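You operate a simulated robot arm through the tools that you are given. There is no shell and no other tool.

Carry out the task below with a simulated robot arm. There is one attempt and no reset: what you move stays moved.

## Task
Push the blue hose's coupling on to its nipple, run the pump till flow shows, then stop it.
Fine: switch the power on once the hose is coupled and leave it on.
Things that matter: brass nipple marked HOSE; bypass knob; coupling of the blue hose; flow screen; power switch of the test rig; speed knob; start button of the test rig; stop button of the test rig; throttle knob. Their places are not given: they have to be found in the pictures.

The check looks at the end state, three seconds after you hand in, the way a careful person would. Anything else that was tipped, shoved, dropped, spilled or broken makes it a failure.

## Robot
A 6-joint arm with a two-finger gripper, fixed in place. Base frame: the origin is at the foot of the arm, x ahead of it, y to its left, z up. Lengths are in m, angles in degrees, forces in N, time in s.
With the tool pointing down near the work surface it reaches from about 0.12 to 0.68 m from the base axis. Its first joint turns from -66.0 to 66.0 degrees. Payload 2.45 kg.
The tool frame sits at the grasp point between the pads (the TCP): z along the fingers, y along the line on which they close. The tips reach 0.03 m beyond it. Largest opening 0.106 m; the body of the gripper starts 0.079 m behind the TCP.
Orientation is that of the tool frame in the base frame, as [roll, pitch, yaw] about the fixed x, y, z axes, in that order (R = Rz(yaw) Ry(pitch) Rx(roll)). With the fingers straight down and closing along the base's y, the tool's x points along the base's -x, its y along +y and its z along -z.

## Interface
- The arm moves only by the tool move_arm. Its argument "moves" is a list of rows, each a list of 7 numbers: the turn, a rotation vector about the tool's x, y, z in units of 180 degrees (1.0 is 180 degrees), then the shift along the tool's x, y, z in units of 500 mm (1.0 is 500 mm), then the finger opening in mm, from 0 to 106. In form: [[rx, ry, rz, dx, dy, dz, claw], ...]. A call has 1 to 20 rows; each row is the pose to reach, as a shift and turn from the pose commanded when the call began, along the tool's axes at that moment. A call with a number of a shift or a turn outside -1 to 1 is refused whole. Each row takes 0.2 s and may step no farther than 0.05 m and 8.6 degrees from the row before; otherwise, or with a gripper value out of range, the whole call is refused. Where a pose cannot be reached the arm comes as near as it can. A force on the tool above 90 N (or 10 N above the force at the start of the call, whichever is more), or a blocked arm, ends the call early, and 0.2 s more pass. Each finger travels about 0.153 m/s and halts on what it meets, pressing with about 27 N; the grip force reading is that of the motor and also rises with nothing between the fingers. The clock runs only during rows and for 0.2 s after the last one: add rows that repeat a pose to give the fingers time. It gives the time, the measured TCP pose, the force on the tool (base axes), the opening and the grip force at its end, in the units of the frame above (readings bear some noise), with the torque about the TCP (base axes, N m) and any sound that the robot's microphone picked up, and new pictures: "show" is both (left out), scene, wrist or none.
- Cameras (640 x 400 px; columns grow to the right, rows downward): "scene" is fixed at [0.0727, 0.4291, 1.4098]; the picture's right is [-0.58, -0.81, 0.00], its down [-0.44, 0.31, -0.84] and it looks along [0.68, -0.49, -0.54] (base axes); focal length 272 px, centre (320, 200). "wrist" rides on the gripper at [0.077, -0.002, -0.106] in the tool frame; the picture's right is [0.02, 1.00, 0.00], its down [-0.78, 0.02, -0.62] and it looks along [-0.62, 0.01, 0.78] (tool axes); focal length 247 px, centre (320, 200).
- measure_at(camera, pixels): for up to 12 pixels [column, row] of the newest picture of that camera ("zoom" is the newest enlarged one), the place [x, y, z] in the base frame of the surface seen there, good to about 0.002 m. No time passes.
- inspect(camera, box): a new picture of the part [left, top, right, bottom] of that camera's present view, enlarged. No time passes.
- sign_off(): hands the job in; it is judged then, once.

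Open the gripper and draw the arm clear of the work before you hand the job in, unless the task says otherwise.

The tools are called by a JSON object that holds its "method" and its "body". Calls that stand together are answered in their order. move_arm: Moves the arm, as the interface text tells. Its arguments: {"type":"object","properties":{"moves":{"type":"array"},"show":{"type":"string","enum":["both","scene","wrist","none"]}},"required":["moves"]} The other tools are called the same way: measure_at (camera, pixels) gives the place of the surface under pixels of a picture; inspect (camera, box) takes an enlarged picture of a part of a camera's view; sign_off () hands the job in.

At the start:

```text
t: 0.0
position: [0.2744, 0.2248, 1.275]
tcp_rot: [-179.9, 0.1, -180.0]
ft_force: [-0.5, 0.6, -0.5]
torque: [0.0, -0.02, 0.0]
finger_gap: 0.1061
grasp_force: 0.1
```

scene: 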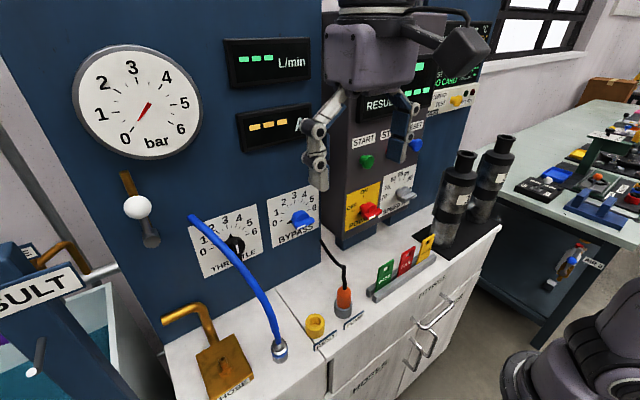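
wrist: 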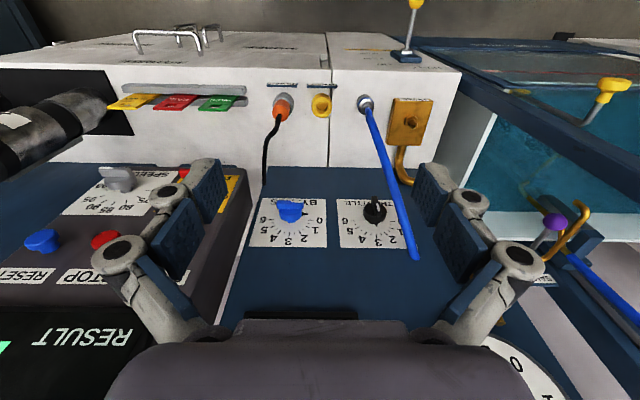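

The first pictures show a panel with dials, a blue hose with its coupling near scene (280,350), and a brass plate with HOSE near (225,370). I'll enlarge the parts of the view to read the labels.

{"method": "inspect", "body": {"camera": "scene", "box": [150, 180, 350, 400]}}

{"method": "inspect", "body": {"camera": "scene", "box": [320, 60, 500, 240]}}

{"method": "inspect", "body": {"camera": "scene", "box": [300, 200, 500, 400]}}

{"method": "inspect", "body": {"camera": "wrist", "box": [240, 60, 460, 260]}}

{"method": "measure_at", "body": {"camera": "scene", "pixels": [[280, 348], [277, 330], [225, 370], [205, 330], [190, 315], [300, 220], [235, 243], [370, 210], [404, 193], [366, 161], [390, 150], [416, 145]]}}

```text
1.82 times, centred on (250, 290) of scene
```

zoom: 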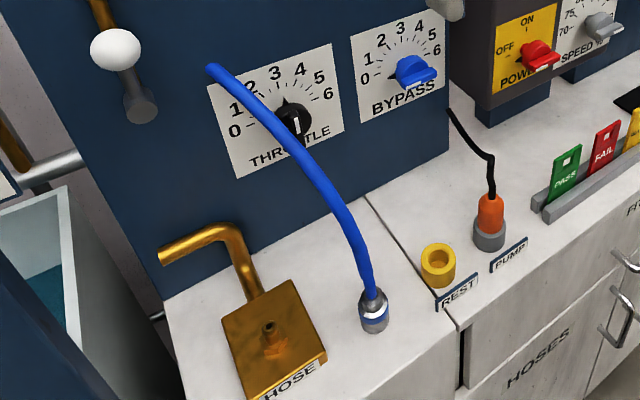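

```text
2.22 times, centred on (410, 150) of scene
```

zoom: 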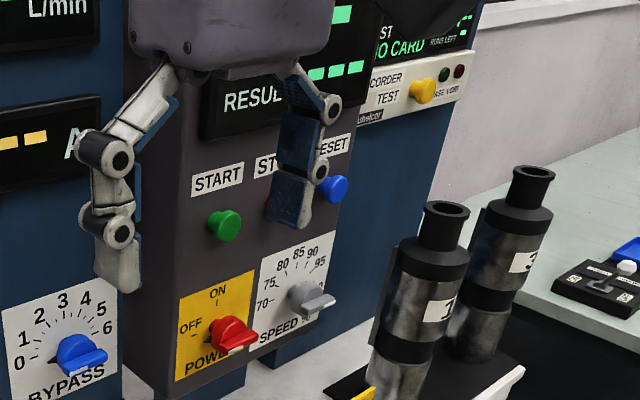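

```text
2.00 times, centred on (400, 300) of scene
```

zoom: 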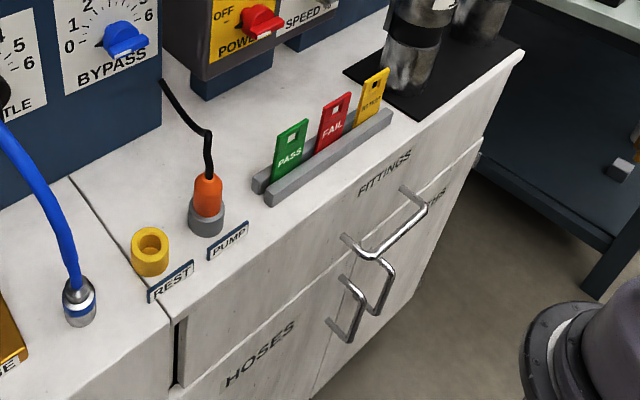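

```text
2.00 times, centred on (350, 160) of wrist
```

zoom: 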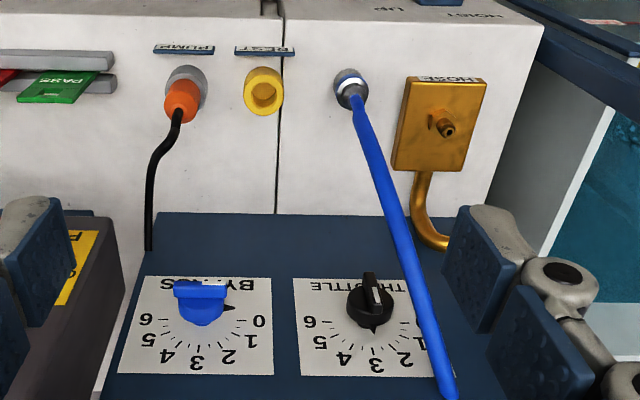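

```text
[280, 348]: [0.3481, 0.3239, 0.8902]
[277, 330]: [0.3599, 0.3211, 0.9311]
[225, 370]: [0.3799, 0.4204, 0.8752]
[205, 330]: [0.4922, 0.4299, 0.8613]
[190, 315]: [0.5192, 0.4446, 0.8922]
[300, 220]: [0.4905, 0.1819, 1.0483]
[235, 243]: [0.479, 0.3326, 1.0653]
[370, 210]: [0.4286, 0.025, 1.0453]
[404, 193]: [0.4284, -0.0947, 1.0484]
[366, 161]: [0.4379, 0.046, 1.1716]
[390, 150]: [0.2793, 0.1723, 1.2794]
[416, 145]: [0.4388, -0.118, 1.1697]
```

The plate and coupling are on a counter near z≈0.86 and the panel is at x≈0.49. I'll enlarge the nipple, the coupling and the knobs for details.

{"method": "inspect", "body": {"camera": "scene", "box": [190, 310, 310, 400]}}

{"method": "inspect", "body": {"camera": "wrist", "box": [340, 80, 450, 150]}}

{"method": "inspect", "body": {"camera": "scene", "box": [330, 130, 440, 230]}}

{"method": "inspect", "body": {"camera": "scene", "box": [190, 180, 330, 280]}}

{"method": "inspect", "body": {"camera": "scene", "box": [210, 20, 330, 160]}}

```text
4.44 times, centred on (250, 355) of scene
```

zoom: 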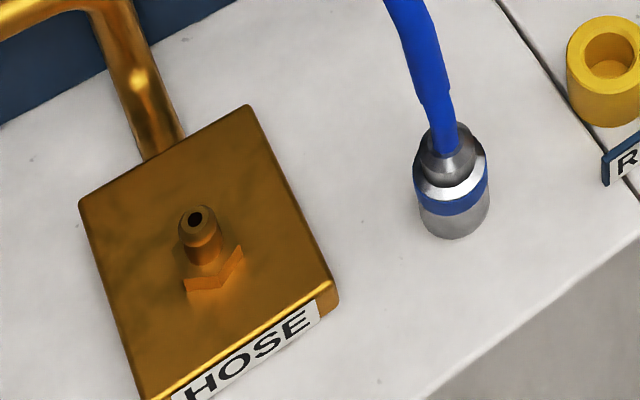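

```text
5.71 times, centred on (395, 115) of wrist
```

zoom: 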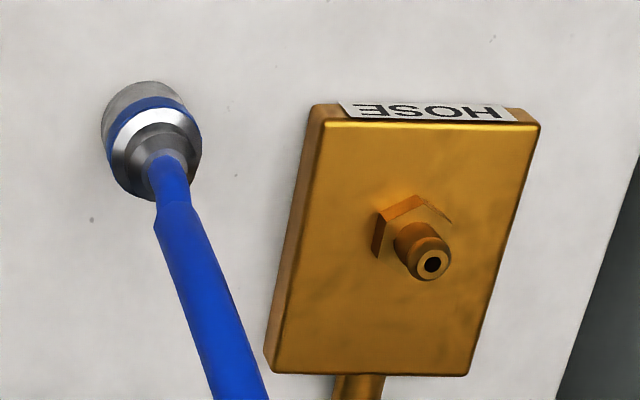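

```text
4.00 times, centred on (385, 180) of scene
```

zoom: 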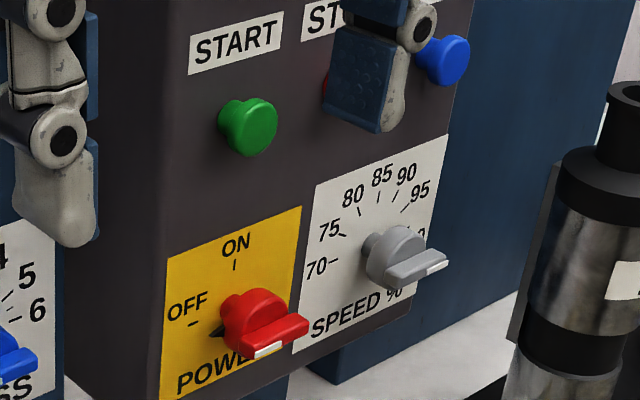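

```text
4.00 times, centred on (260, 230) of scene
```

zoom: 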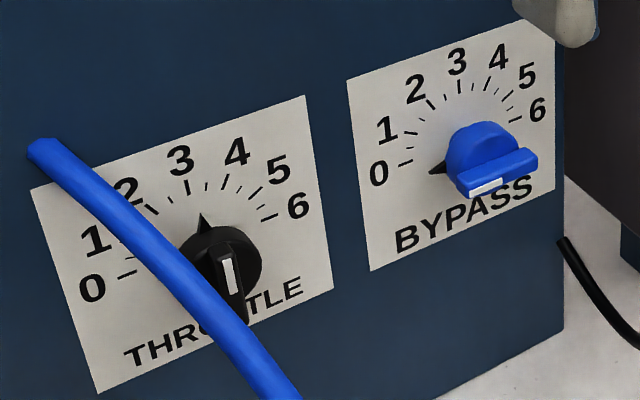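

```text
2.86 times, centred on (270, 90) of scene
```

zoom: 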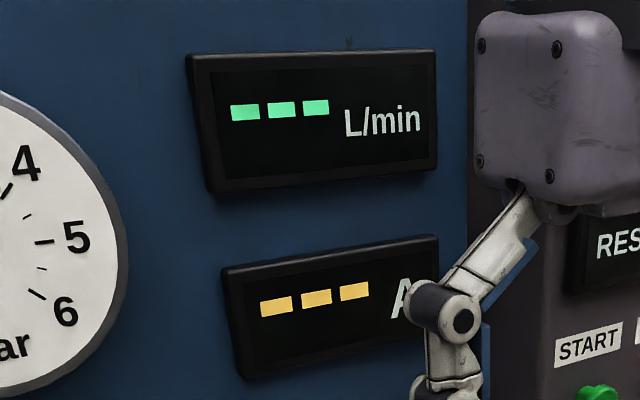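

Power points to OFF, throttle ~3.3, bypass ~0, flow screen shows dashes. I'll zoom on the coupling and nipple and measure their geometry.

{"method": "inspect", "body": {"camera": "scene", "box": [190, 310, 310, 400]}}

{"method": "measure_at", "body": {"camera": "zoom", "pixels": [[196, 218], [200, 250], [205, 270], [190, 290], [150, 330], [260, 300], [95, 205], [245, 110], [450, 165], [452, 185], [452, 205], [452, 230]]}}

{"method": "measure_at", "body": {"camera": "zoom", "pixels": [[418, 195], [487, 195], [425, 225], [482, 225], [440, 130], [435, 80], [410, 20], [520, 250], [360, 250], [600, 50], [610, 100], [320, 300]]}}

```text
4.44 times, centred on (250, 355) of scene
```

zoom: 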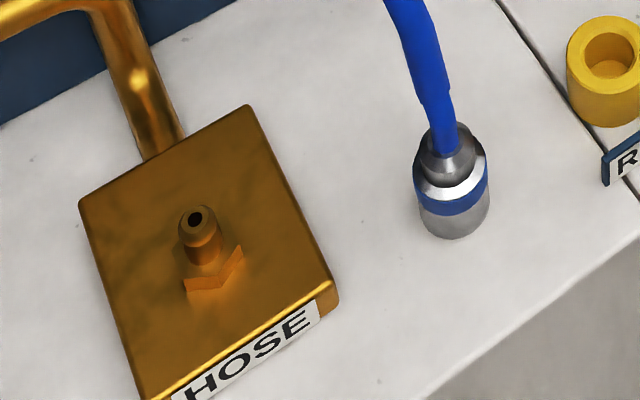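

```text
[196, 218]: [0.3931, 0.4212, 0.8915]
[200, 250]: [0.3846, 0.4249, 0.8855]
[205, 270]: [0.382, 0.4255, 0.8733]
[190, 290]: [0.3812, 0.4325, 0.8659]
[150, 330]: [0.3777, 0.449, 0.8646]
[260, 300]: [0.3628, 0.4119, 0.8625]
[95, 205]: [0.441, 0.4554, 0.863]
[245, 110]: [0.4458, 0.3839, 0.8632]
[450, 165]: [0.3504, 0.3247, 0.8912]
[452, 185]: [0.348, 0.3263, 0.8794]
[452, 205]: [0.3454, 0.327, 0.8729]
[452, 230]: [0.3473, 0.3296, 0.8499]
```

```text
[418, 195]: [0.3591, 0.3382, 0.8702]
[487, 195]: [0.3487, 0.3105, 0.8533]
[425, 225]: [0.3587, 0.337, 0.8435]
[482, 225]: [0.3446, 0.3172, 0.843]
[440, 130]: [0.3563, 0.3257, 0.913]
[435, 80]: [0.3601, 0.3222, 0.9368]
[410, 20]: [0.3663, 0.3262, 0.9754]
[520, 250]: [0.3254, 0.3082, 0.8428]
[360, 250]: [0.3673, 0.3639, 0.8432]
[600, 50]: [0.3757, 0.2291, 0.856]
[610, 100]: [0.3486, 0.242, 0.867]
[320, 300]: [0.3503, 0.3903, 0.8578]
```

The counter is at z≈0.843, the plate top at z≈0.863, and the nipple sits near (0.385,0.423). I'll measure the nipple's rim and the coupling's rim more closely in tighter zooms.

{"method": "inspect", "body": {"camera": "scene", "box": [210, 350, 242, 380]}}

{"method": "measure_at", "body": {"camera": "zoom", "pixels": [[320, 200], [250, 100], [250, 150], [250, 250], [300, 300], [350, 250], [350, 300], [200, 100], [300, 100], [400, 300], [300, 350], [250, 350]]}}

{"method": "inspect", "body": {"camera": "wrist", "box": [395, 105, 425, 135]}}

{"method": "measure_at", "body": {"camera": "zoom", "pixels": [[320, 200], [250, 150], [300, 150], [350, 150], [250, 200], [350, 200], [400, 200], [250, 250], [300, 250], [350, 250], [400, 250], [450, 300]]}}

```text
13.33 times, centred on (226, 365) of scene
```

zoom: 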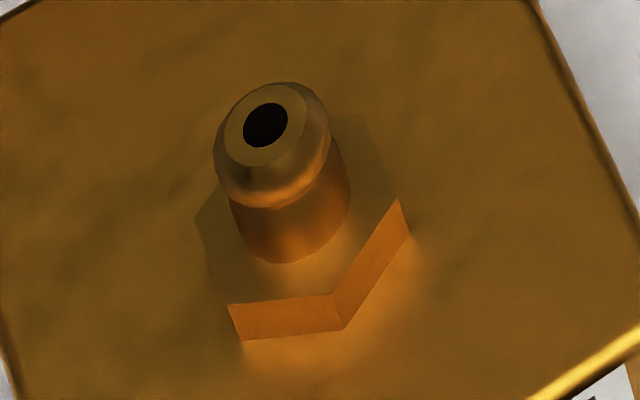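

```text
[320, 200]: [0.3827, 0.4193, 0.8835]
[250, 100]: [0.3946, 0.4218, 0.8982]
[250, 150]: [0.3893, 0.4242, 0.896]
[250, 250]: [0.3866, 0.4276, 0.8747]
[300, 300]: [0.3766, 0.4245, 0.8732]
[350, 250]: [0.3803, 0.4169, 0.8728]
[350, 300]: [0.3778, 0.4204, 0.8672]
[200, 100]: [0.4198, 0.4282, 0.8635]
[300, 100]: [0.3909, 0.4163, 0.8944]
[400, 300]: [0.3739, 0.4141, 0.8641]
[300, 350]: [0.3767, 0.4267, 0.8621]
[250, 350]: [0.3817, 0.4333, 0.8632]
```

```text
13.33 times, centred on (410, 120) of wrist
```

zoom: 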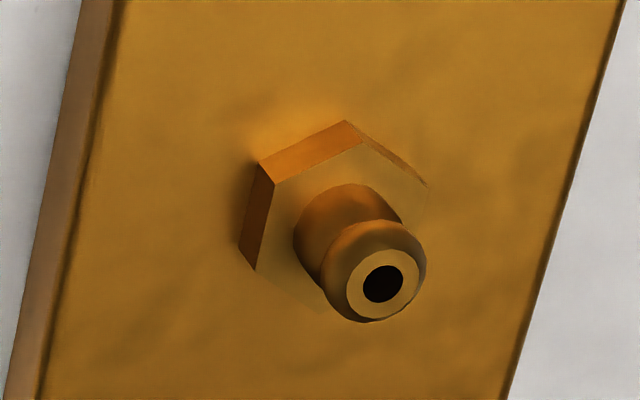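

```text
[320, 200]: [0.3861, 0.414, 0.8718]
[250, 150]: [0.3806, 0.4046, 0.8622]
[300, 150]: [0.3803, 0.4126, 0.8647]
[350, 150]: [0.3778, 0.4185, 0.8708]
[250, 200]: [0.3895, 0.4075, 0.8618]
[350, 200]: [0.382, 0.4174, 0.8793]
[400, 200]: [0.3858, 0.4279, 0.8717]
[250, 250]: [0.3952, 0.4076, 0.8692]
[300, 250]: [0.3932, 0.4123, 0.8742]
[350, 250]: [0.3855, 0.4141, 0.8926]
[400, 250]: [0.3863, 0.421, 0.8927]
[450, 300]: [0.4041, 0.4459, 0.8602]
```

Nipple top is z≈0.8975 at about (0.3895, 0.420); the coupling stands upright near (0.357, 0.3235). I'll measure the coupling from the wrist view, and the hose run and console face from the scene.

{"method": "inspect", "body": {"camera": "wrist", "box": [345, 85, 385, 125]}}

{"method": "measure_at", "body": {"camera": "zoom", "pixels": [[320, 200], [320, 150], [320, 100], [250, 150], [250, 200], [300, 250], [350, 250], [400, 200], [400, 150], [250, 100], [320, 50], [360, 320]]}}

{"method": "measure_at", "body": {"camera": "scene", "pixels": [[192, 218], [215, 238], [245, 265], [265, 295], [150, 260], [340, 230], [350, 185], [420, 210], [344, 300], [386, 275], [405, 262], [427, 247]]}}

```text
10.00 times, centred on (365, 105) of wrist
```

zoom: 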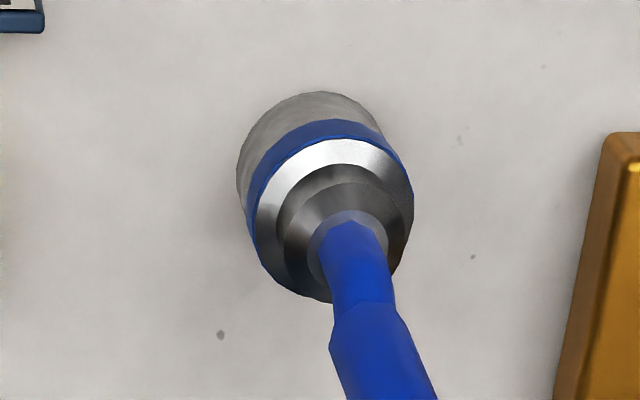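

```text
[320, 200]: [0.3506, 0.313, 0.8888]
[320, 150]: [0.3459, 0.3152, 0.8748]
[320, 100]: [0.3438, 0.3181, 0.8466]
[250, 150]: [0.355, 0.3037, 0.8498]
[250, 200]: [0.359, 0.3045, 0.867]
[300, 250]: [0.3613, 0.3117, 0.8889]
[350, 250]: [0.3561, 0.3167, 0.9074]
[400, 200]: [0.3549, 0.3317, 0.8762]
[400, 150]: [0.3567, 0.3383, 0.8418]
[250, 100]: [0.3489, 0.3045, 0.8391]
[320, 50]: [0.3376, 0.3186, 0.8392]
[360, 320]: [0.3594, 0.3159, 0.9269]
```

```text
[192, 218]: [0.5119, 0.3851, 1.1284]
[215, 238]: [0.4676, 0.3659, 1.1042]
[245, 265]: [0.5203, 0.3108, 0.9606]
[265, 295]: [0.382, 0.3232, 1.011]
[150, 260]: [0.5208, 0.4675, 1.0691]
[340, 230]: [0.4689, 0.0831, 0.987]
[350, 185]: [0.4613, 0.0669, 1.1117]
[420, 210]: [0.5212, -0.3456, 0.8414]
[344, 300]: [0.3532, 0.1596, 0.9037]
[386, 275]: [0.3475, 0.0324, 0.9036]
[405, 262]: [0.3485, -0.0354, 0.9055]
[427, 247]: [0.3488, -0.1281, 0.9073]
```

The coupling centre is about (0.356, 0.320) with the hose rising almost straight up from it, so I'll approach tilted 45° forward with the fingers closing along y. First a move to a viewing pose in front of it, away from anything.

{"method": "move_arm", "body": {"moves": [[0, -0.03125, 0, 0.006, 0.02375, 0.06875, 106], [0, -0.0625, 0, 0.012, 0.0475, 0.1375, 90], [0, -0.09375, 0, 0.018, 0.07125, 0.20625, 80], [0, -0.125, 0, 0.024, 0.095, 0.275, 70], [0, -0.15625, 0, 0.03, 0.11875, 0.34375, 60], [0, -0.1875, 0, 0.036, 0.1425, 0.4125, 60], [0, -0.21875, 0, 0.042, 0.16625, 0.48125, 60], [0, -0.25, 0, 0.048, 0.19, 0.55, 60], [0, -0.25, 0, 0.048, 0.19, 0.55, 60]], "show": "both"}}

```text
t: 2.0
position: [0.305, 0.2931, 0.9984]
tcp_rot: [179.9, 45.2, 179.9]
ft_force: [0.8, 1.0, 0.1]
torque: [-0.04, -0.01, 0.01]
finger_gap: 0.0599
grasp_force: 0.0
out of reach, approached as far as the arm can: row 6, 7, 8, 9
```

scene: 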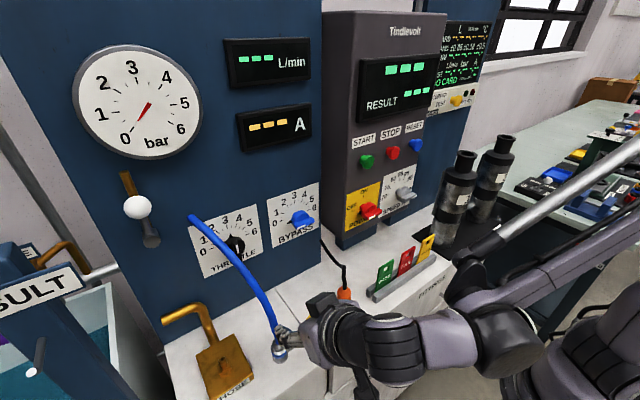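
wrist: 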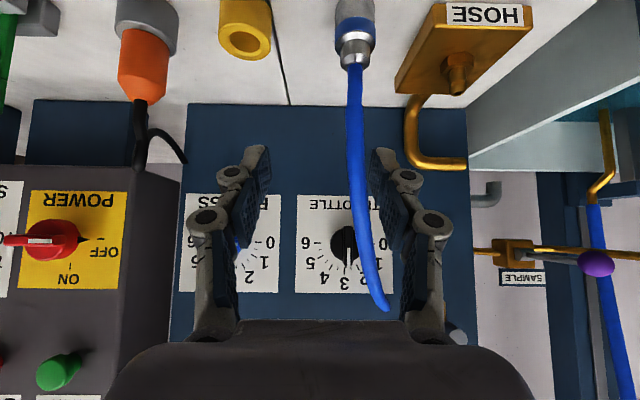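

The arm stopped short at (0.305, 0.293, 0.998), which means the +x tilt at this azimuth is near a wrist limit. I'll turn the tool's yaw by about 42° so that the tilt is radial, in place, and check which pose results.

{"method": "move_arm", "body": {"moves": [[-0.0275, 0, -0.0275, 0, 0, 0, 60], [-0.055, 0, -0.055, 0, 0, 0, 60], [-0.0825, 0, -0.0825, 0, 0, 0, 60], [-0.11, 0, -0.11, 0, 0, 0, 60], [-0.1375, 0, -0.1375, 0, 0, 0, 60], [-0.165, 0, -0.165, 0, 0, 0, 60], [-0.165, 0, -0.165, 0, 0, 0, 60]], "show": "both"}}

```text
t: 3.6
position: [0.3053, 0.2928, 1.0007]
tcp_rot: [-180.0, 45.2, -137.9]
ft_force: [0.4, 0.1, 0.4]
torque: [0.0, -0.01, -0.01]
finger_gap: 0.06
grasp_force: 0.1
```

scene: 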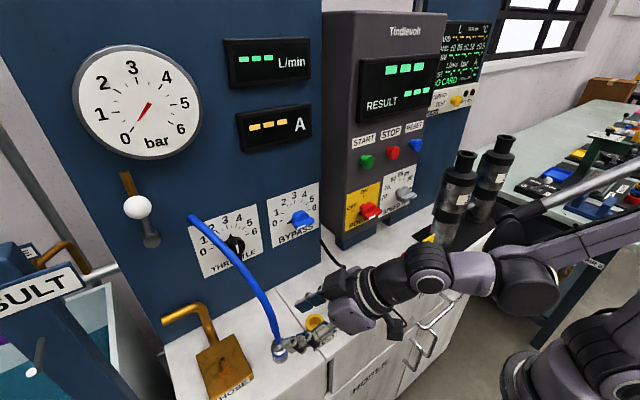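
wrist: 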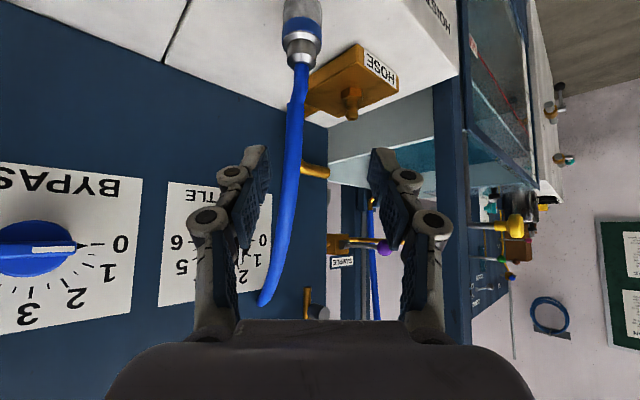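

The yaw turn worked in place: pose (0.305, 0.293, 1.001), yaw 42°. The coupling now shows at wrist (301,30) and the nipple at (352,105); I'll zoom and measure both.

{"method": "inspect", "body": {"camera": "wrist", "box": [260, 0, 400, 130]}}

{"method": "measure_at", "body": {"camera": "wrist", "pixels": [[301, 8], [301, 25], [301, 40], [285, 20], [318, 20], [300, 60], [296, 110], [352, 92], [352, 105], [352, 115], [345, 100], [358, 100]]}}

{"method": "inspect", "body": {"camera": "scene", "box": [260, 290, 350, 370]}}

```text
3.08 times, centred on (330, 65) of wrist
```

zoom: 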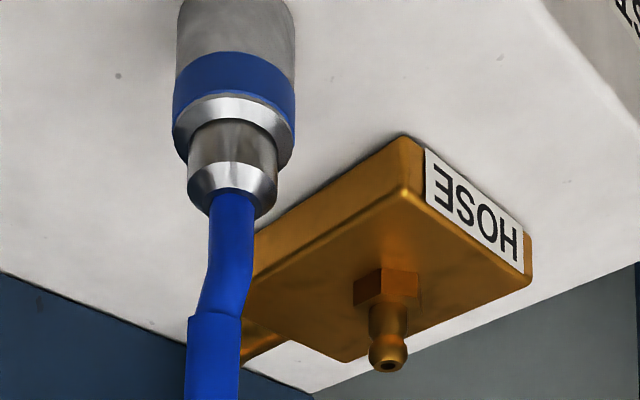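

```text
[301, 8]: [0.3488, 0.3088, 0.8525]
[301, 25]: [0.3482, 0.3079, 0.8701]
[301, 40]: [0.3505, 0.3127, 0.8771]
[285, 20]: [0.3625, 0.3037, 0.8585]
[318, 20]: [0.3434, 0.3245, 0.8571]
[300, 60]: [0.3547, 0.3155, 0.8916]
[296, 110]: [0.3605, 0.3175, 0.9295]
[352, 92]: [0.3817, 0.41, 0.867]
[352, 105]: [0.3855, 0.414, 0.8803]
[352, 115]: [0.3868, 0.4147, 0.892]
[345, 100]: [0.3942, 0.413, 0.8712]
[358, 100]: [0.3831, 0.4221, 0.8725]
```

```text
5.00 times, centred on (305, 330) of scene
```

zoom: 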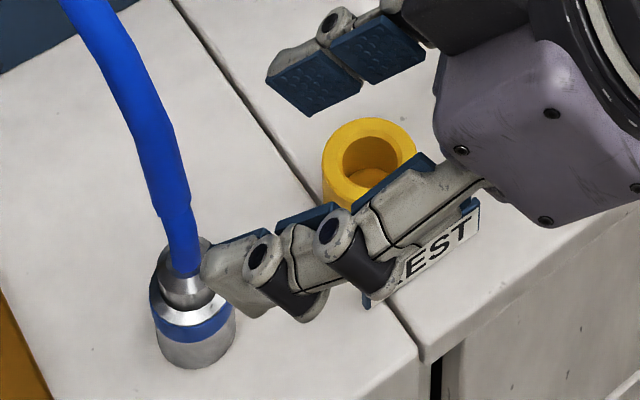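

The wrist readings give the coupling centre ≈ (0.3575, 0.3172) (lateral −0.0035 in tool y) and the nipple ≈ (0.390, 0.4185). I'll go to a pre-grasp point 80 mm behind the coupling along the tool axis.

{"method": "move_arm", "body": {"moves": [[0, 0, 0, 0.024, -0.0084, 0.023, 60], [0, 0, 0, 0.048, -0.0168, 0.046, 60], [0, 0, 0, 0.072, -0.0252, 0.069, 60], [0, 0, 0, 0.095, -0.0336, 0.0916, 60], [0, 0, 0, 0.095, -0.0336, 0.0916, 60]], "show": "both"}}

```text
t: 4.8
position: [0.3173, 0.279, 0.9344]
tcp_rot: [-179.8, 45.1, -138.0]
ft_force: [0.2, 0.4, 0.2]
torque: [-0.02, 0.0, -0.02]
finger_gap: 0.0597
grasp_force: 0.0
```

scene: 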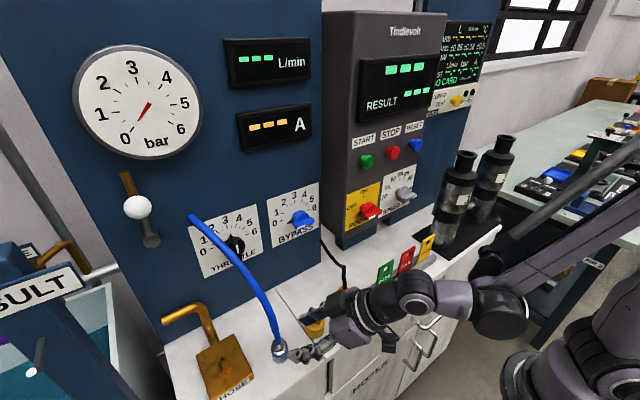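
wrist: 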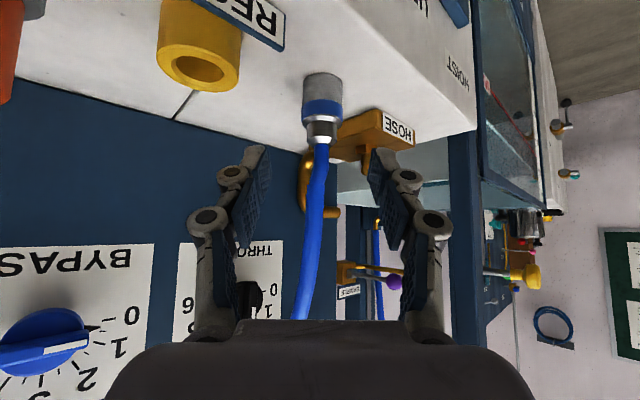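

The coupling is at wrist (322,105), well centred between the pads (262 and 375). I'll measure it again before closing in.

{"method": "inspect", "body": {"camera": "wrist", "box": [280, 60, 380, 160]}}

{"method": "measure_at", "body": {"camera": "wrist", "pixels": [[322, 80], [322, 95], [322, 107], [306, 90], [340, 90], [322, 112], [320, 128], [318, 160], [304, 107], [340, 107]]}}

```text
4.00 times, centred on (330, 110) of wrist
```

zoom: 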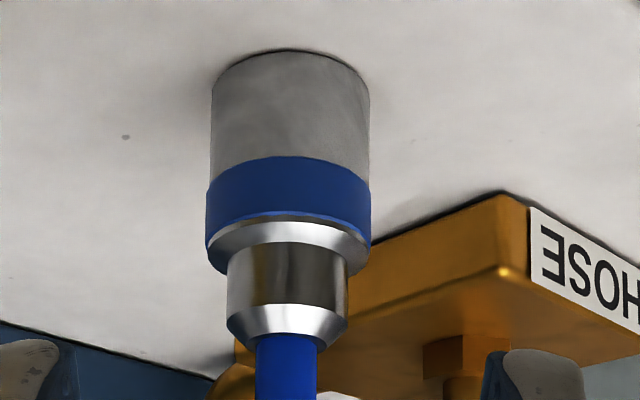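

```text
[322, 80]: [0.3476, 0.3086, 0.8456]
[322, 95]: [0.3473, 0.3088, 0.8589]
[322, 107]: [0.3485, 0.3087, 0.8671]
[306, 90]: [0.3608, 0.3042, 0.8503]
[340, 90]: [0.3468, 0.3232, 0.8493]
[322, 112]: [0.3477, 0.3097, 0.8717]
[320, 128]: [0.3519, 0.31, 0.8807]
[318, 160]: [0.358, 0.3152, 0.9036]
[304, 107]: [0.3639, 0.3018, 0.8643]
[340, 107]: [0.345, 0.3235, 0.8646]
```

The coupling is squared up: sleeve z 0.843–0.864, blue band 0.864–0.873, neck above. I'll advance along the tool axis so the pads straddle the band and sleeve, staying about 3 mm off the counter.

{"method": "move_arm", "body": {"moves": [[0, 0, 0, 0.005, 0.0032, 0.04, 60], [0, 0, 0, 0.01, 0.0032, 0.08, 60], [0, 0, 0, 0.0152, 0.0032, 0.12, 60], [0, 0, 0, 0.0152, 0.0032, 0.1504, 60], [0, 0, 0, 0.0152, 0.0032, 0.1504, 60]], "show": "both"}}

```text
t: 6.0
position: [0.3495, 0.3136, 0.8775]
tcp_rot: [-179.8, 45.1, -137.9]
ft_force: [0.3, 0.4, 0.2]
torque: [0.01, -0.01, 0.0]
finger_gap: 0.0601
grasp_force: 0.1
```

scene: 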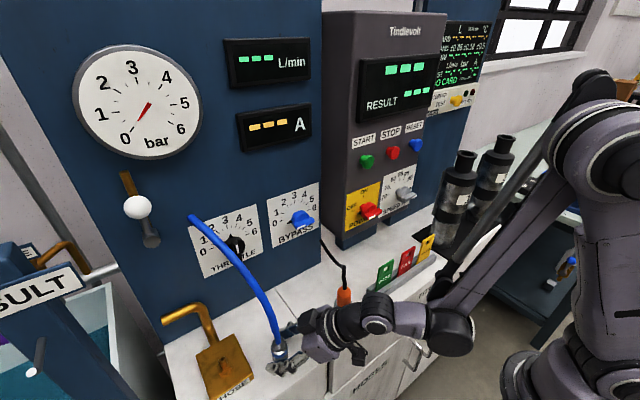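
wrist: 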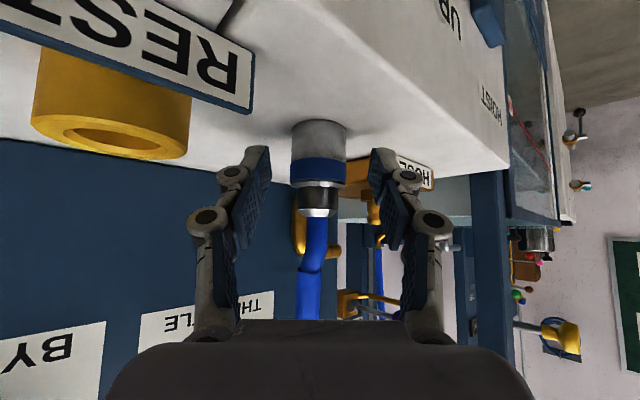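

The coupling (columns 290–346) sits centrally between the pads. Now I close the fingers on it.

{"method": "move_arm", "body": {"moves": [[0, 0, 0, 0, 0, 0, 45], [0, 0, 0, 0, 0, 0, 34], [0, 0, 0, 0, 0, 0, 20], [0, 0, 0, 0, 0, 0, 10], [0, 0, 0, 0, 0, 0, 10]], "show": "both"}}

```text
t: 7.2
position: [0.3499, 0.3122, 0.8762]
tcp_rot: [-179.9, 45.0, -137.9]
ft_force: [0.4, 0.4, -0.3]
torque: [0.0, 0.0, 0.01]
finger_gap: 0.0301
grasp_force: 26.9
```

scene: 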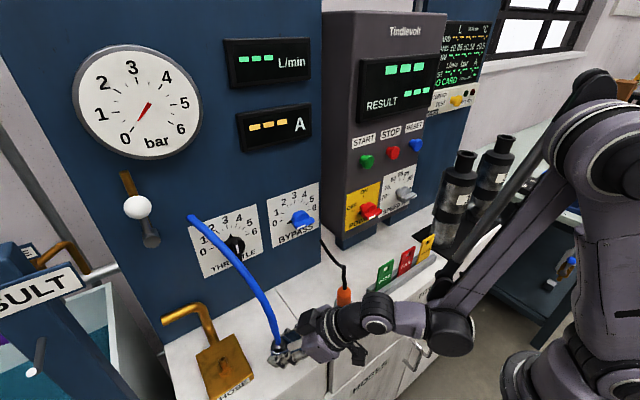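
wrist: 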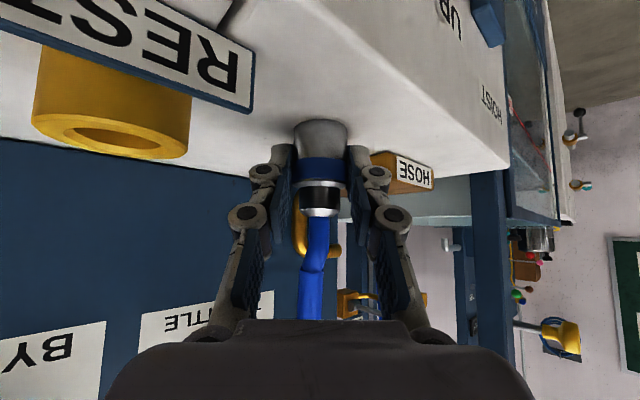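

The grip holds at a 30.1 mm gap with 27 N. I lift straight up 70 mm so the bottom clears the nipple top.

{"method": "move_arm", "body": {"moves": [[0, 0, 0, -0.0141, 0, -0.0141, 10], [0, 0, 0, -0.0424, 0, -0.0424, 10], [0, 0, 0, -0.0707, 0, -0.0707, 10], [0, 0, 0, -0.099, 0, -0.099, 10], [0, 0, 0, -0.099, 0, -0.099, 10]], "show": "both"}}

```text
t: 8.4
position: [0.3485, 0.3131, 0.9458]
tcp_rot: [-179.9, 45.0, -137.9]
ft_force: [0.3, 0.4, -1.1]
torque: [-0.04, 0.04, 0.01]
finger_gap: 0.0306
grasp_force: 26.9
```

scene: 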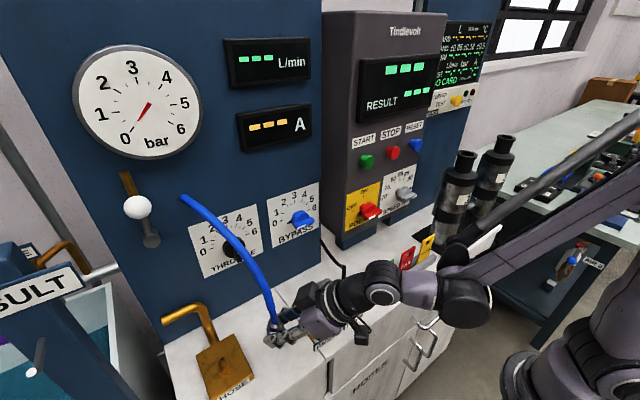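
wrist: 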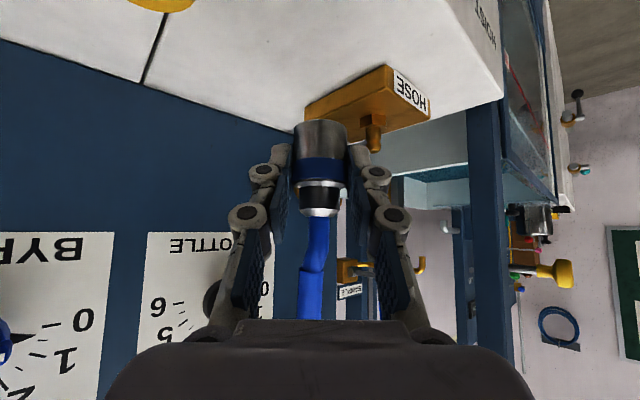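

The coupling is lifted and held; the nipple shows at wrist (373,138). I'll measure both in this view for their relative placement.

{"method": "inspect", "body": {"camera": "wrist", "box": [270, 60, 440, 220]}}

{"method": "measure_at", "body": {"camera": "wrist", "pixels": [[320, 130], [320, 145], [320, 165], [300, 140], [340, 140], [320, 195], [373, 128], [373, 138], [373, 145], [368, 146], [378, 146], [373, 117]]}}

{"method": "inspect", "body": {"camera": "scene", "box": [190, 290, 330, 400]}}

```text
2.50 times, centred on (355, 140) of wrist
```

zoom: 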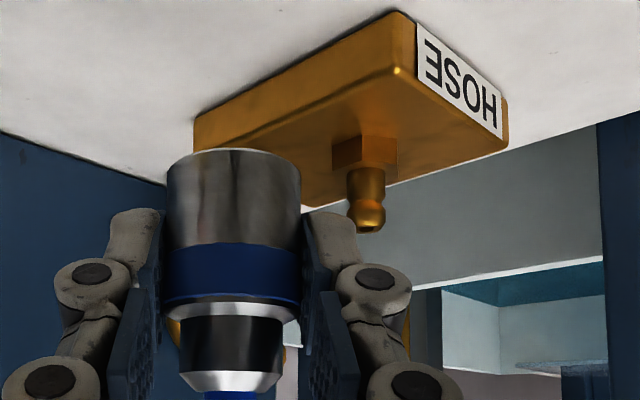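

```text
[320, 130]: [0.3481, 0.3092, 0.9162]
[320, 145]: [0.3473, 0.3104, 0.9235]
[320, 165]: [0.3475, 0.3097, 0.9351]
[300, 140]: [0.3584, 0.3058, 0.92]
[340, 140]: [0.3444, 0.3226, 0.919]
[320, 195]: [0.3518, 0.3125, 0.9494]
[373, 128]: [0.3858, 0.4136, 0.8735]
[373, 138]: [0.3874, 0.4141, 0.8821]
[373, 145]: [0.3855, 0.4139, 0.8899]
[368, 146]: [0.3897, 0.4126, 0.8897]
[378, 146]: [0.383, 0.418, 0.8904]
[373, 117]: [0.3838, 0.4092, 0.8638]
```

```text
3.64 times, centred on (260, 345) of scene
```

zoom: 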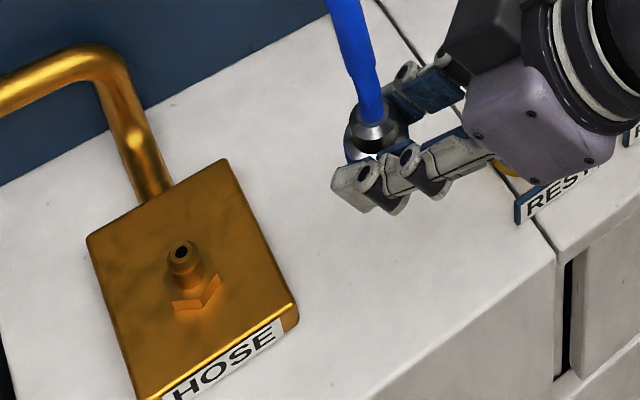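

Relative offset from coupling centre to nipple: about 90 mm radially and 52 mm laterally. I move at this height (coupling bottom ≈0.913, nipple top ≈0.8975) to above the nipple and check there.

{"method": "move_arm", "body": {"moves": [[0, 0, 0, -0.0255, 0.0209, 0.0255, 10], [0, 0, 0, -0.0509, 0.0418, 0.0509, 10], [0, 0, 0, -0.0764, 0.0626, 0.0764, 10], [0, 0, 0, -0.1018, 0.0835, 0.1018, 10], [0, 0, 0, -0.1273, 0.1044, 0.1273, 10], [0, 0, 0, -0.1273, 0.1044, 0.1273, 10]], "show": "both"}}

{"method": "inspect", "body": {"camera": "wrist", "box": [270, 90, 370, 190]}}

{"method": "inspect", "body": {"camera": "scene", "box": [180, 310, 280, 400]}}

```text
t: 9.8
position: [0.3827, 0.4129, 0.9468]
tcp_rot: [-179.8, 45.1, -138.0]
ft_force: [0.0, 0.2, -1.6]
torque: [-0.04, -0.01, 0.02]
finger_gap: 0.0302
grasp_force: 26.6
```

scene: 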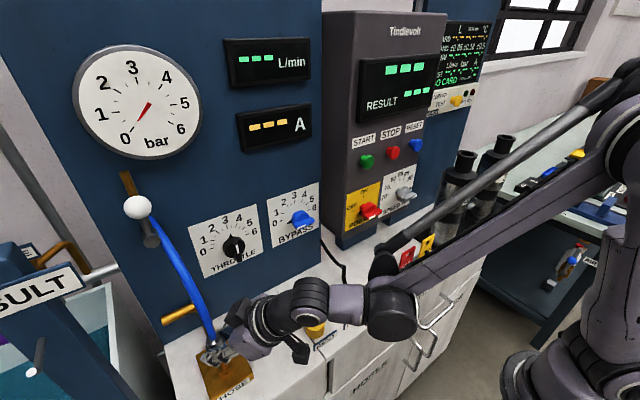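
wrist: 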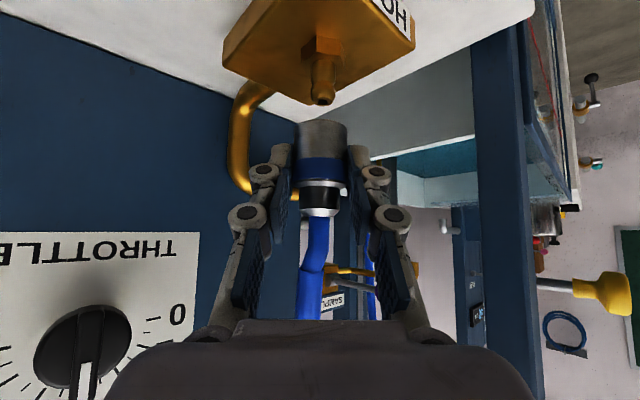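

```text
4.00 times, centred on (320, 140) of wrist
```

zoom: 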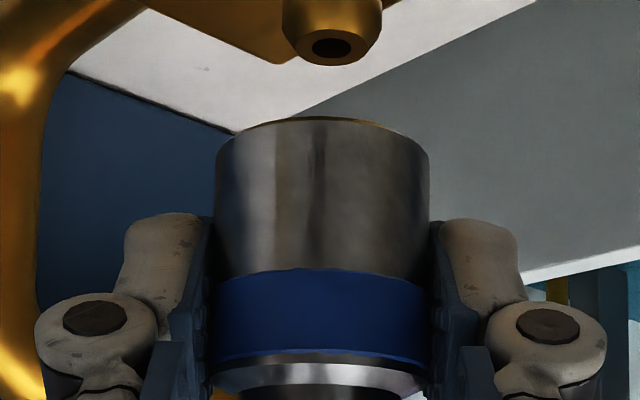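

```text
4.44 times, centred on (230, 355) of scene
```

zoom: 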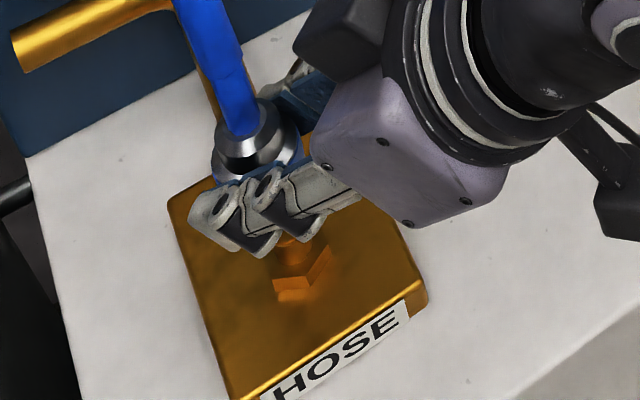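

The nipple tip (wrist col ≈323) sits just below the coupling's rim (centre col ≈320.6), so lateral error is only ~1 mm. I'll measure depths of both to fix the radial offset.

{"method": "measure_at", "body": {"camera": "wrist", "pixels": [[320, 125], [320, 135], [320, 150], [323, 75], [323, 88], [323, 96], [312, 98], [334, 98], [300, 135], [342, 135], [323, 85], [320, 130]]}}

{"method": "inspect", "body": {"camera": "wrist", "box": [290, 60, 360, 130]}}

```text
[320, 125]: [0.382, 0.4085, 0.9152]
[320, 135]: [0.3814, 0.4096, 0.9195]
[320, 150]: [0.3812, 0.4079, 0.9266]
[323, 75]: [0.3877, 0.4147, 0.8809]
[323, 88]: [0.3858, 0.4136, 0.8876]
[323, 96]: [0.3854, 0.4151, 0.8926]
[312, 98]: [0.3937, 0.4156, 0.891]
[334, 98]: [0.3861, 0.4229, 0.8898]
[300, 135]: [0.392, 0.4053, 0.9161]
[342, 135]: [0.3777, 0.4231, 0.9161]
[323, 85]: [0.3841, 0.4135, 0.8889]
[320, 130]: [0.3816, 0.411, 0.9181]
```

```text
5.71 times, centred on (325, 95) of wrist
```

zoom: 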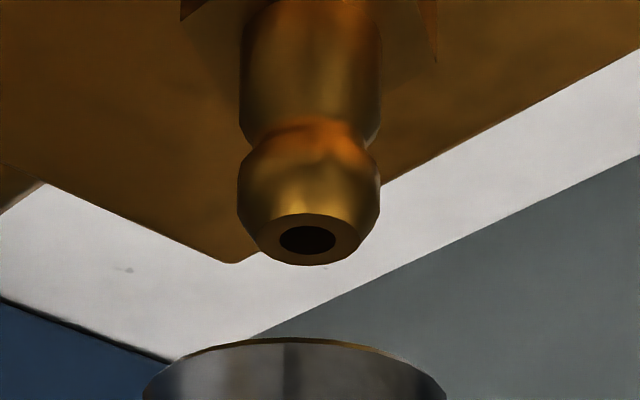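

Radial error is ≈ −1.8 mm and lateral ≈ +1.2 mm. I apply that correction and lower 12 mm so the rim is just at the nipple tip, then look again.

{"method": "move_arm", "body": {"moves": [[0, 0, 0, 0.0025, 0.0024, -0.0025, 10], [0, 0, 0, 0.0025, 0.0024, -0.0025, 10], [0, 0, 0, 0.011, 0.0024, 0.006, 10], [0, 0, 0, 0.0195, 0.0024, 0.0145, 10], [0, 0, 0, 0.0195, 0.0024, 0.0145, 10]], "show": "both"}}

{"method": "inspect", "body": {"camera": "wrist", "box": [290, 60, 360, 130]}}

{"method": "measure_at", "body": {"camera": "wrist", "pixels": [[320, 125], [320, 135], [320, 150], [322, 125], [322, 140], [323, 92], [323, 100], [323, 105], [323, 108], [320, 130]]}}

```text
t: 11.0
position: [0.3798, 0.4117, 0.9351]
tcp_rot: [-179.9, 45.1, -137.9]
ft_force: [0.4, 0.7, -1.8]
torque: [-0.01, 0.05, -0.01]
finger_gap: 0.0302
grasp_force: 27.5
```

scene: 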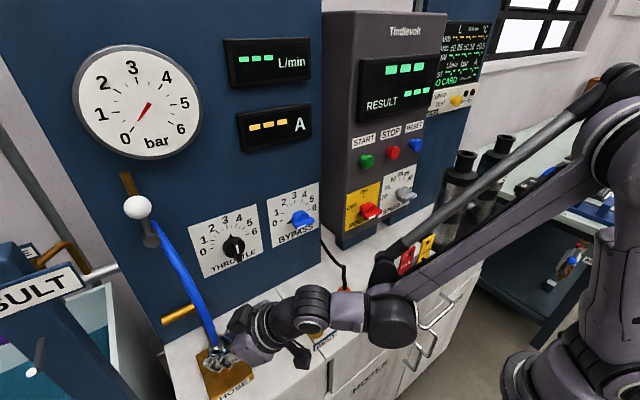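
wrist: 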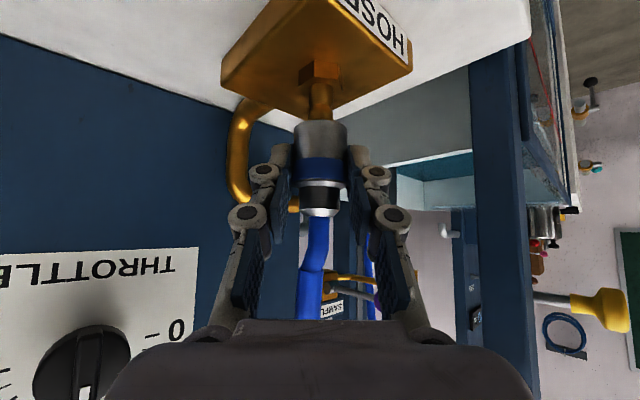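

```text
5.71 times, centred on (325, 95) of wrist
```

zoom: 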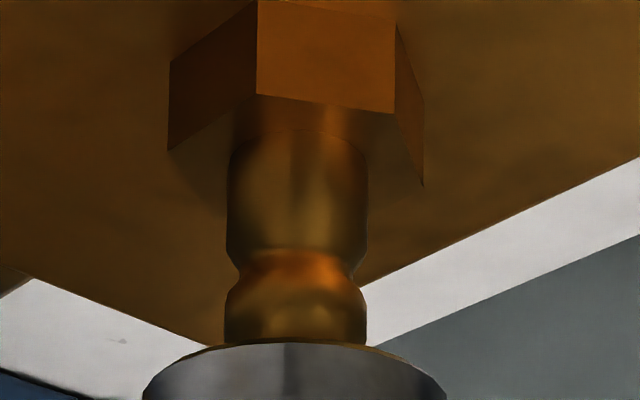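

```text
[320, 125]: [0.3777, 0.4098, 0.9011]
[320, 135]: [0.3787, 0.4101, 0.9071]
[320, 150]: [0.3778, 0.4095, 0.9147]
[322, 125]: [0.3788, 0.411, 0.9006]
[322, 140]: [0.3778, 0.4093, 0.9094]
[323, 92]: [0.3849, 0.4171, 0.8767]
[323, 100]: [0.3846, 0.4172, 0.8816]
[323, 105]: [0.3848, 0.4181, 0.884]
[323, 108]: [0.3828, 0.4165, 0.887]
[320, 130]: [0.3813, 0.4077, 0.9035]
```

The nipple and the coupling rim now line up (both centred at zoom col ≈295) and depth agrees within ~1 mm. I lower 12 mm in small steps and read the forces.

{"method": "move_arm", "body": {"moves": [[0, 0, 0, 0.0035, 0, 0.005, 10], [0, 0, 0, 0.0078, 0, 0.0092, 10], [0, 0, 0, 0.012, 0, 0.0134, 10], [0, 0, 0, 0.0163, 0, 0.0177, 10], [0, 0, 0, 0.0163, 0, 0.0177, 10]], "show": "both"}}

{"method": "inspect", "body": {"camera": "wrist", "box": [280, 60, 370, 150]}}

```text
t: 12.2
position: [0.3797, 0.4113, 0.9215]
tcp_rot: [-179.9, 45.1, -137.9]
ft_force: [0.7, 0.5, -1.2]
torque: [0.01, -0.02, -0.02]
finger_gap: 0.0305
grasp_force: 27.1
```

scene: 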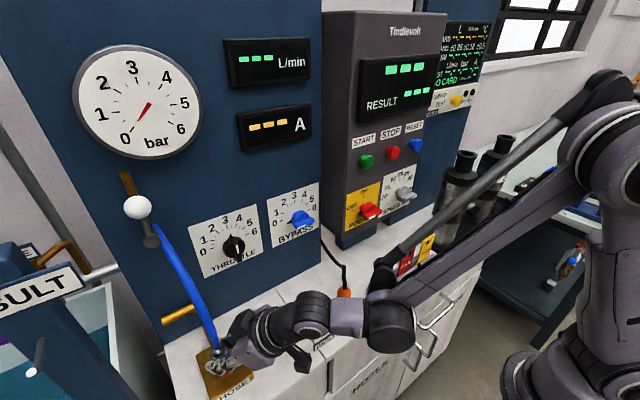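
wrist: 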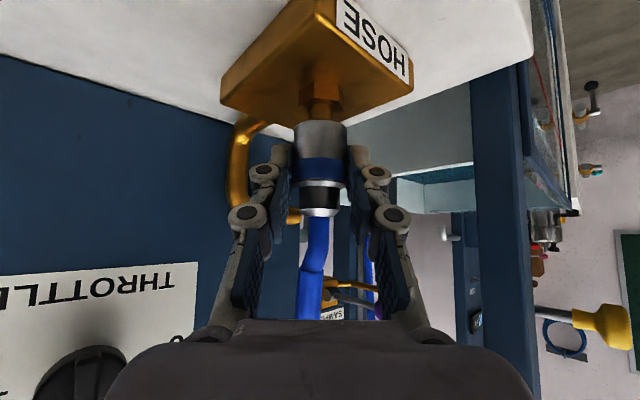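

```text
4.44 times, centred on (325, 105) of wrist
```

zoom: 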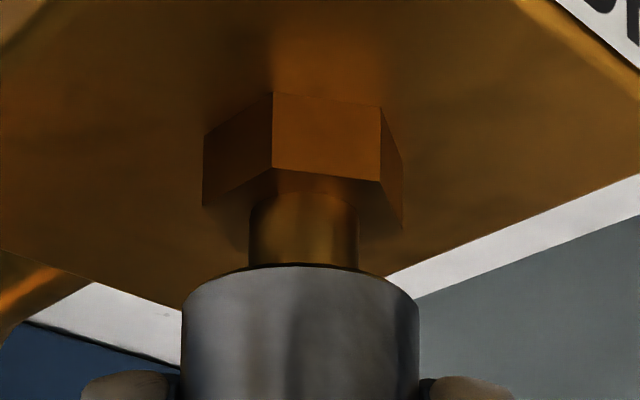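

The coupling slides over the nipple without force; about 14 mm remains to the hex. I continue down 10 mm in small steps.

{"method": "move_arm", "body": {"moves": [[0, 0, 0, 0.0035, 0, 0.0035, 10], [0, 0, 0, 0.0071, 0, 0.0071, 10], [0, 0, 0, 0.0106, 0, 0.0106, 10], [0, 0, 0, 0.0141, 0, 0.0141, 10], [0, 0, 0, 0.0141, 0, 0.0141, 10]], "show": "wrist"}}

{"method": "inspect", "body": {"camera": "wrist", "box": [280, 60, 370, 150]}}

```text
t: 13.4
position: [0.3801, 0.4113, 0.9116]
tcp_rot: [-179.8, 45.2, -137.8]
ft_force: [0.1, -0.8, 3.2]
torque: [0.03, -0.05, -0.03]
finger_gap: 0.0303
grasp_force: 26.7
```

wrist: 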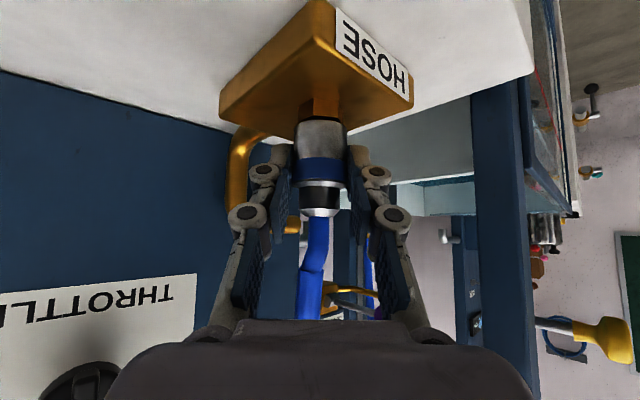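

```text
4.44 times, centred on (325, 105) of wrist
```

zoom: 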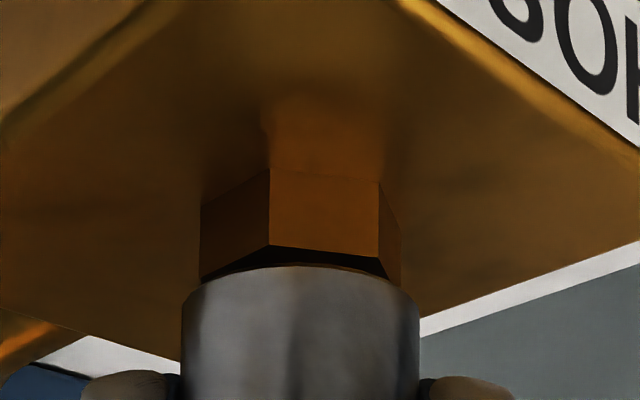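

Contact has begun (force z rose to +3.2 N) with about 3–4 mm left to the hex. I press down in 1–1.5 mm steps, listening for a click.

{"method": "move_arm", "body": {"moves": [[0, 0, 0, 0.0014, 0, 0.0014, 10], [0, 0, 0, 0.0028, 0, 0.0028, 10], [0, 0, 0, 0.0042, 0, 0.0042, 10], [0, 0, 0, 0.0057, 0, 0.0057, 10]], "show": "wrist"}}

{"method": "inspect", "body": {"camera": "wrist", "box": [280, 60, 370, 150]}}

```text
t: 14.4
position: [0.38, 0.4118, 0.9093]
tcp_rot: [-179.9, 45.4, -137.9]
ft_force: [-4.0, -3.6, 17.7]
torque: [-0.06, 0.05, 0.05]
finger_gap: 0.0302
grasp_force: 26.9
```

wrist: 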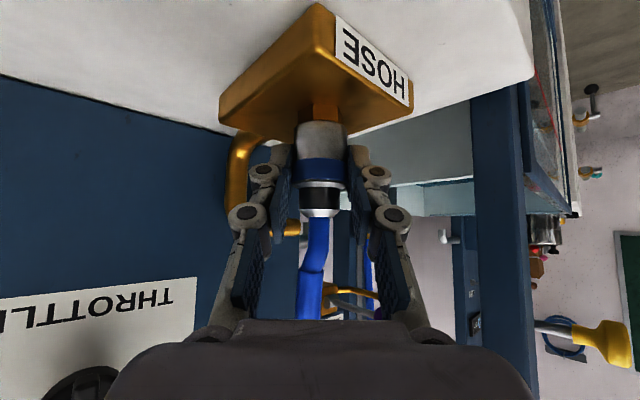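

```text
4.44 times, centred on (325, 105) of wrist
```

zoom: 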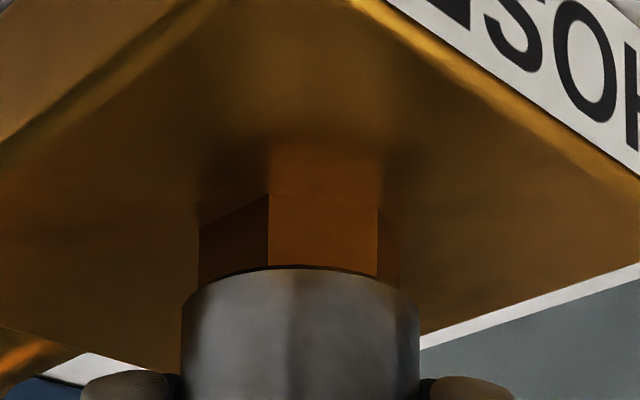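

Force is 18 N and the sleeve almost touches the hex; no click yet. I press on another 4 mm of command in small steps.

{"method": "move_arm", "body": {"moves": [[0, 0, 0, 0.0014, 0, 0.0014, 10], [0, 0, 0, 0.0028, 0, 0.0028, 10], [0, 0, 0, 0.0042, 0, 0.0042, 10], [0, 0, 0, 0.0057, 0, 0.0057, 10]], "show": "wrist"}}

{"method": "inspect", "body": {"camera": "wrist", "box": [280, 60, 370, 150]}}

```text
t: 15.4
position: [0.3802, 0.4116, 0.9043]
tcp_rot: [-179.9, 45.3, -137.9]
ft_force: [1.3, 1.0, 18.2]
torque: [0.17, -0.24, 0.02]
finger_gap: 0.0304
grasp_force: 27.1
```

wrist: 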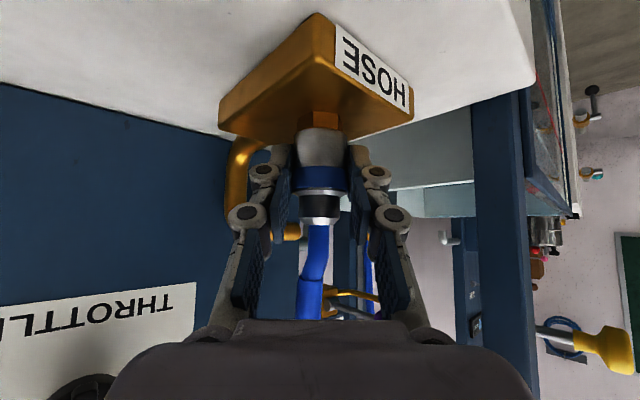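

```text
4.44 times, centred on (325, 105) of wrist
```

zoom: 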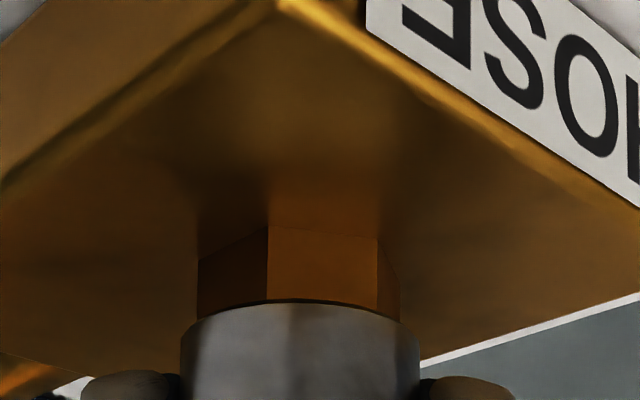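

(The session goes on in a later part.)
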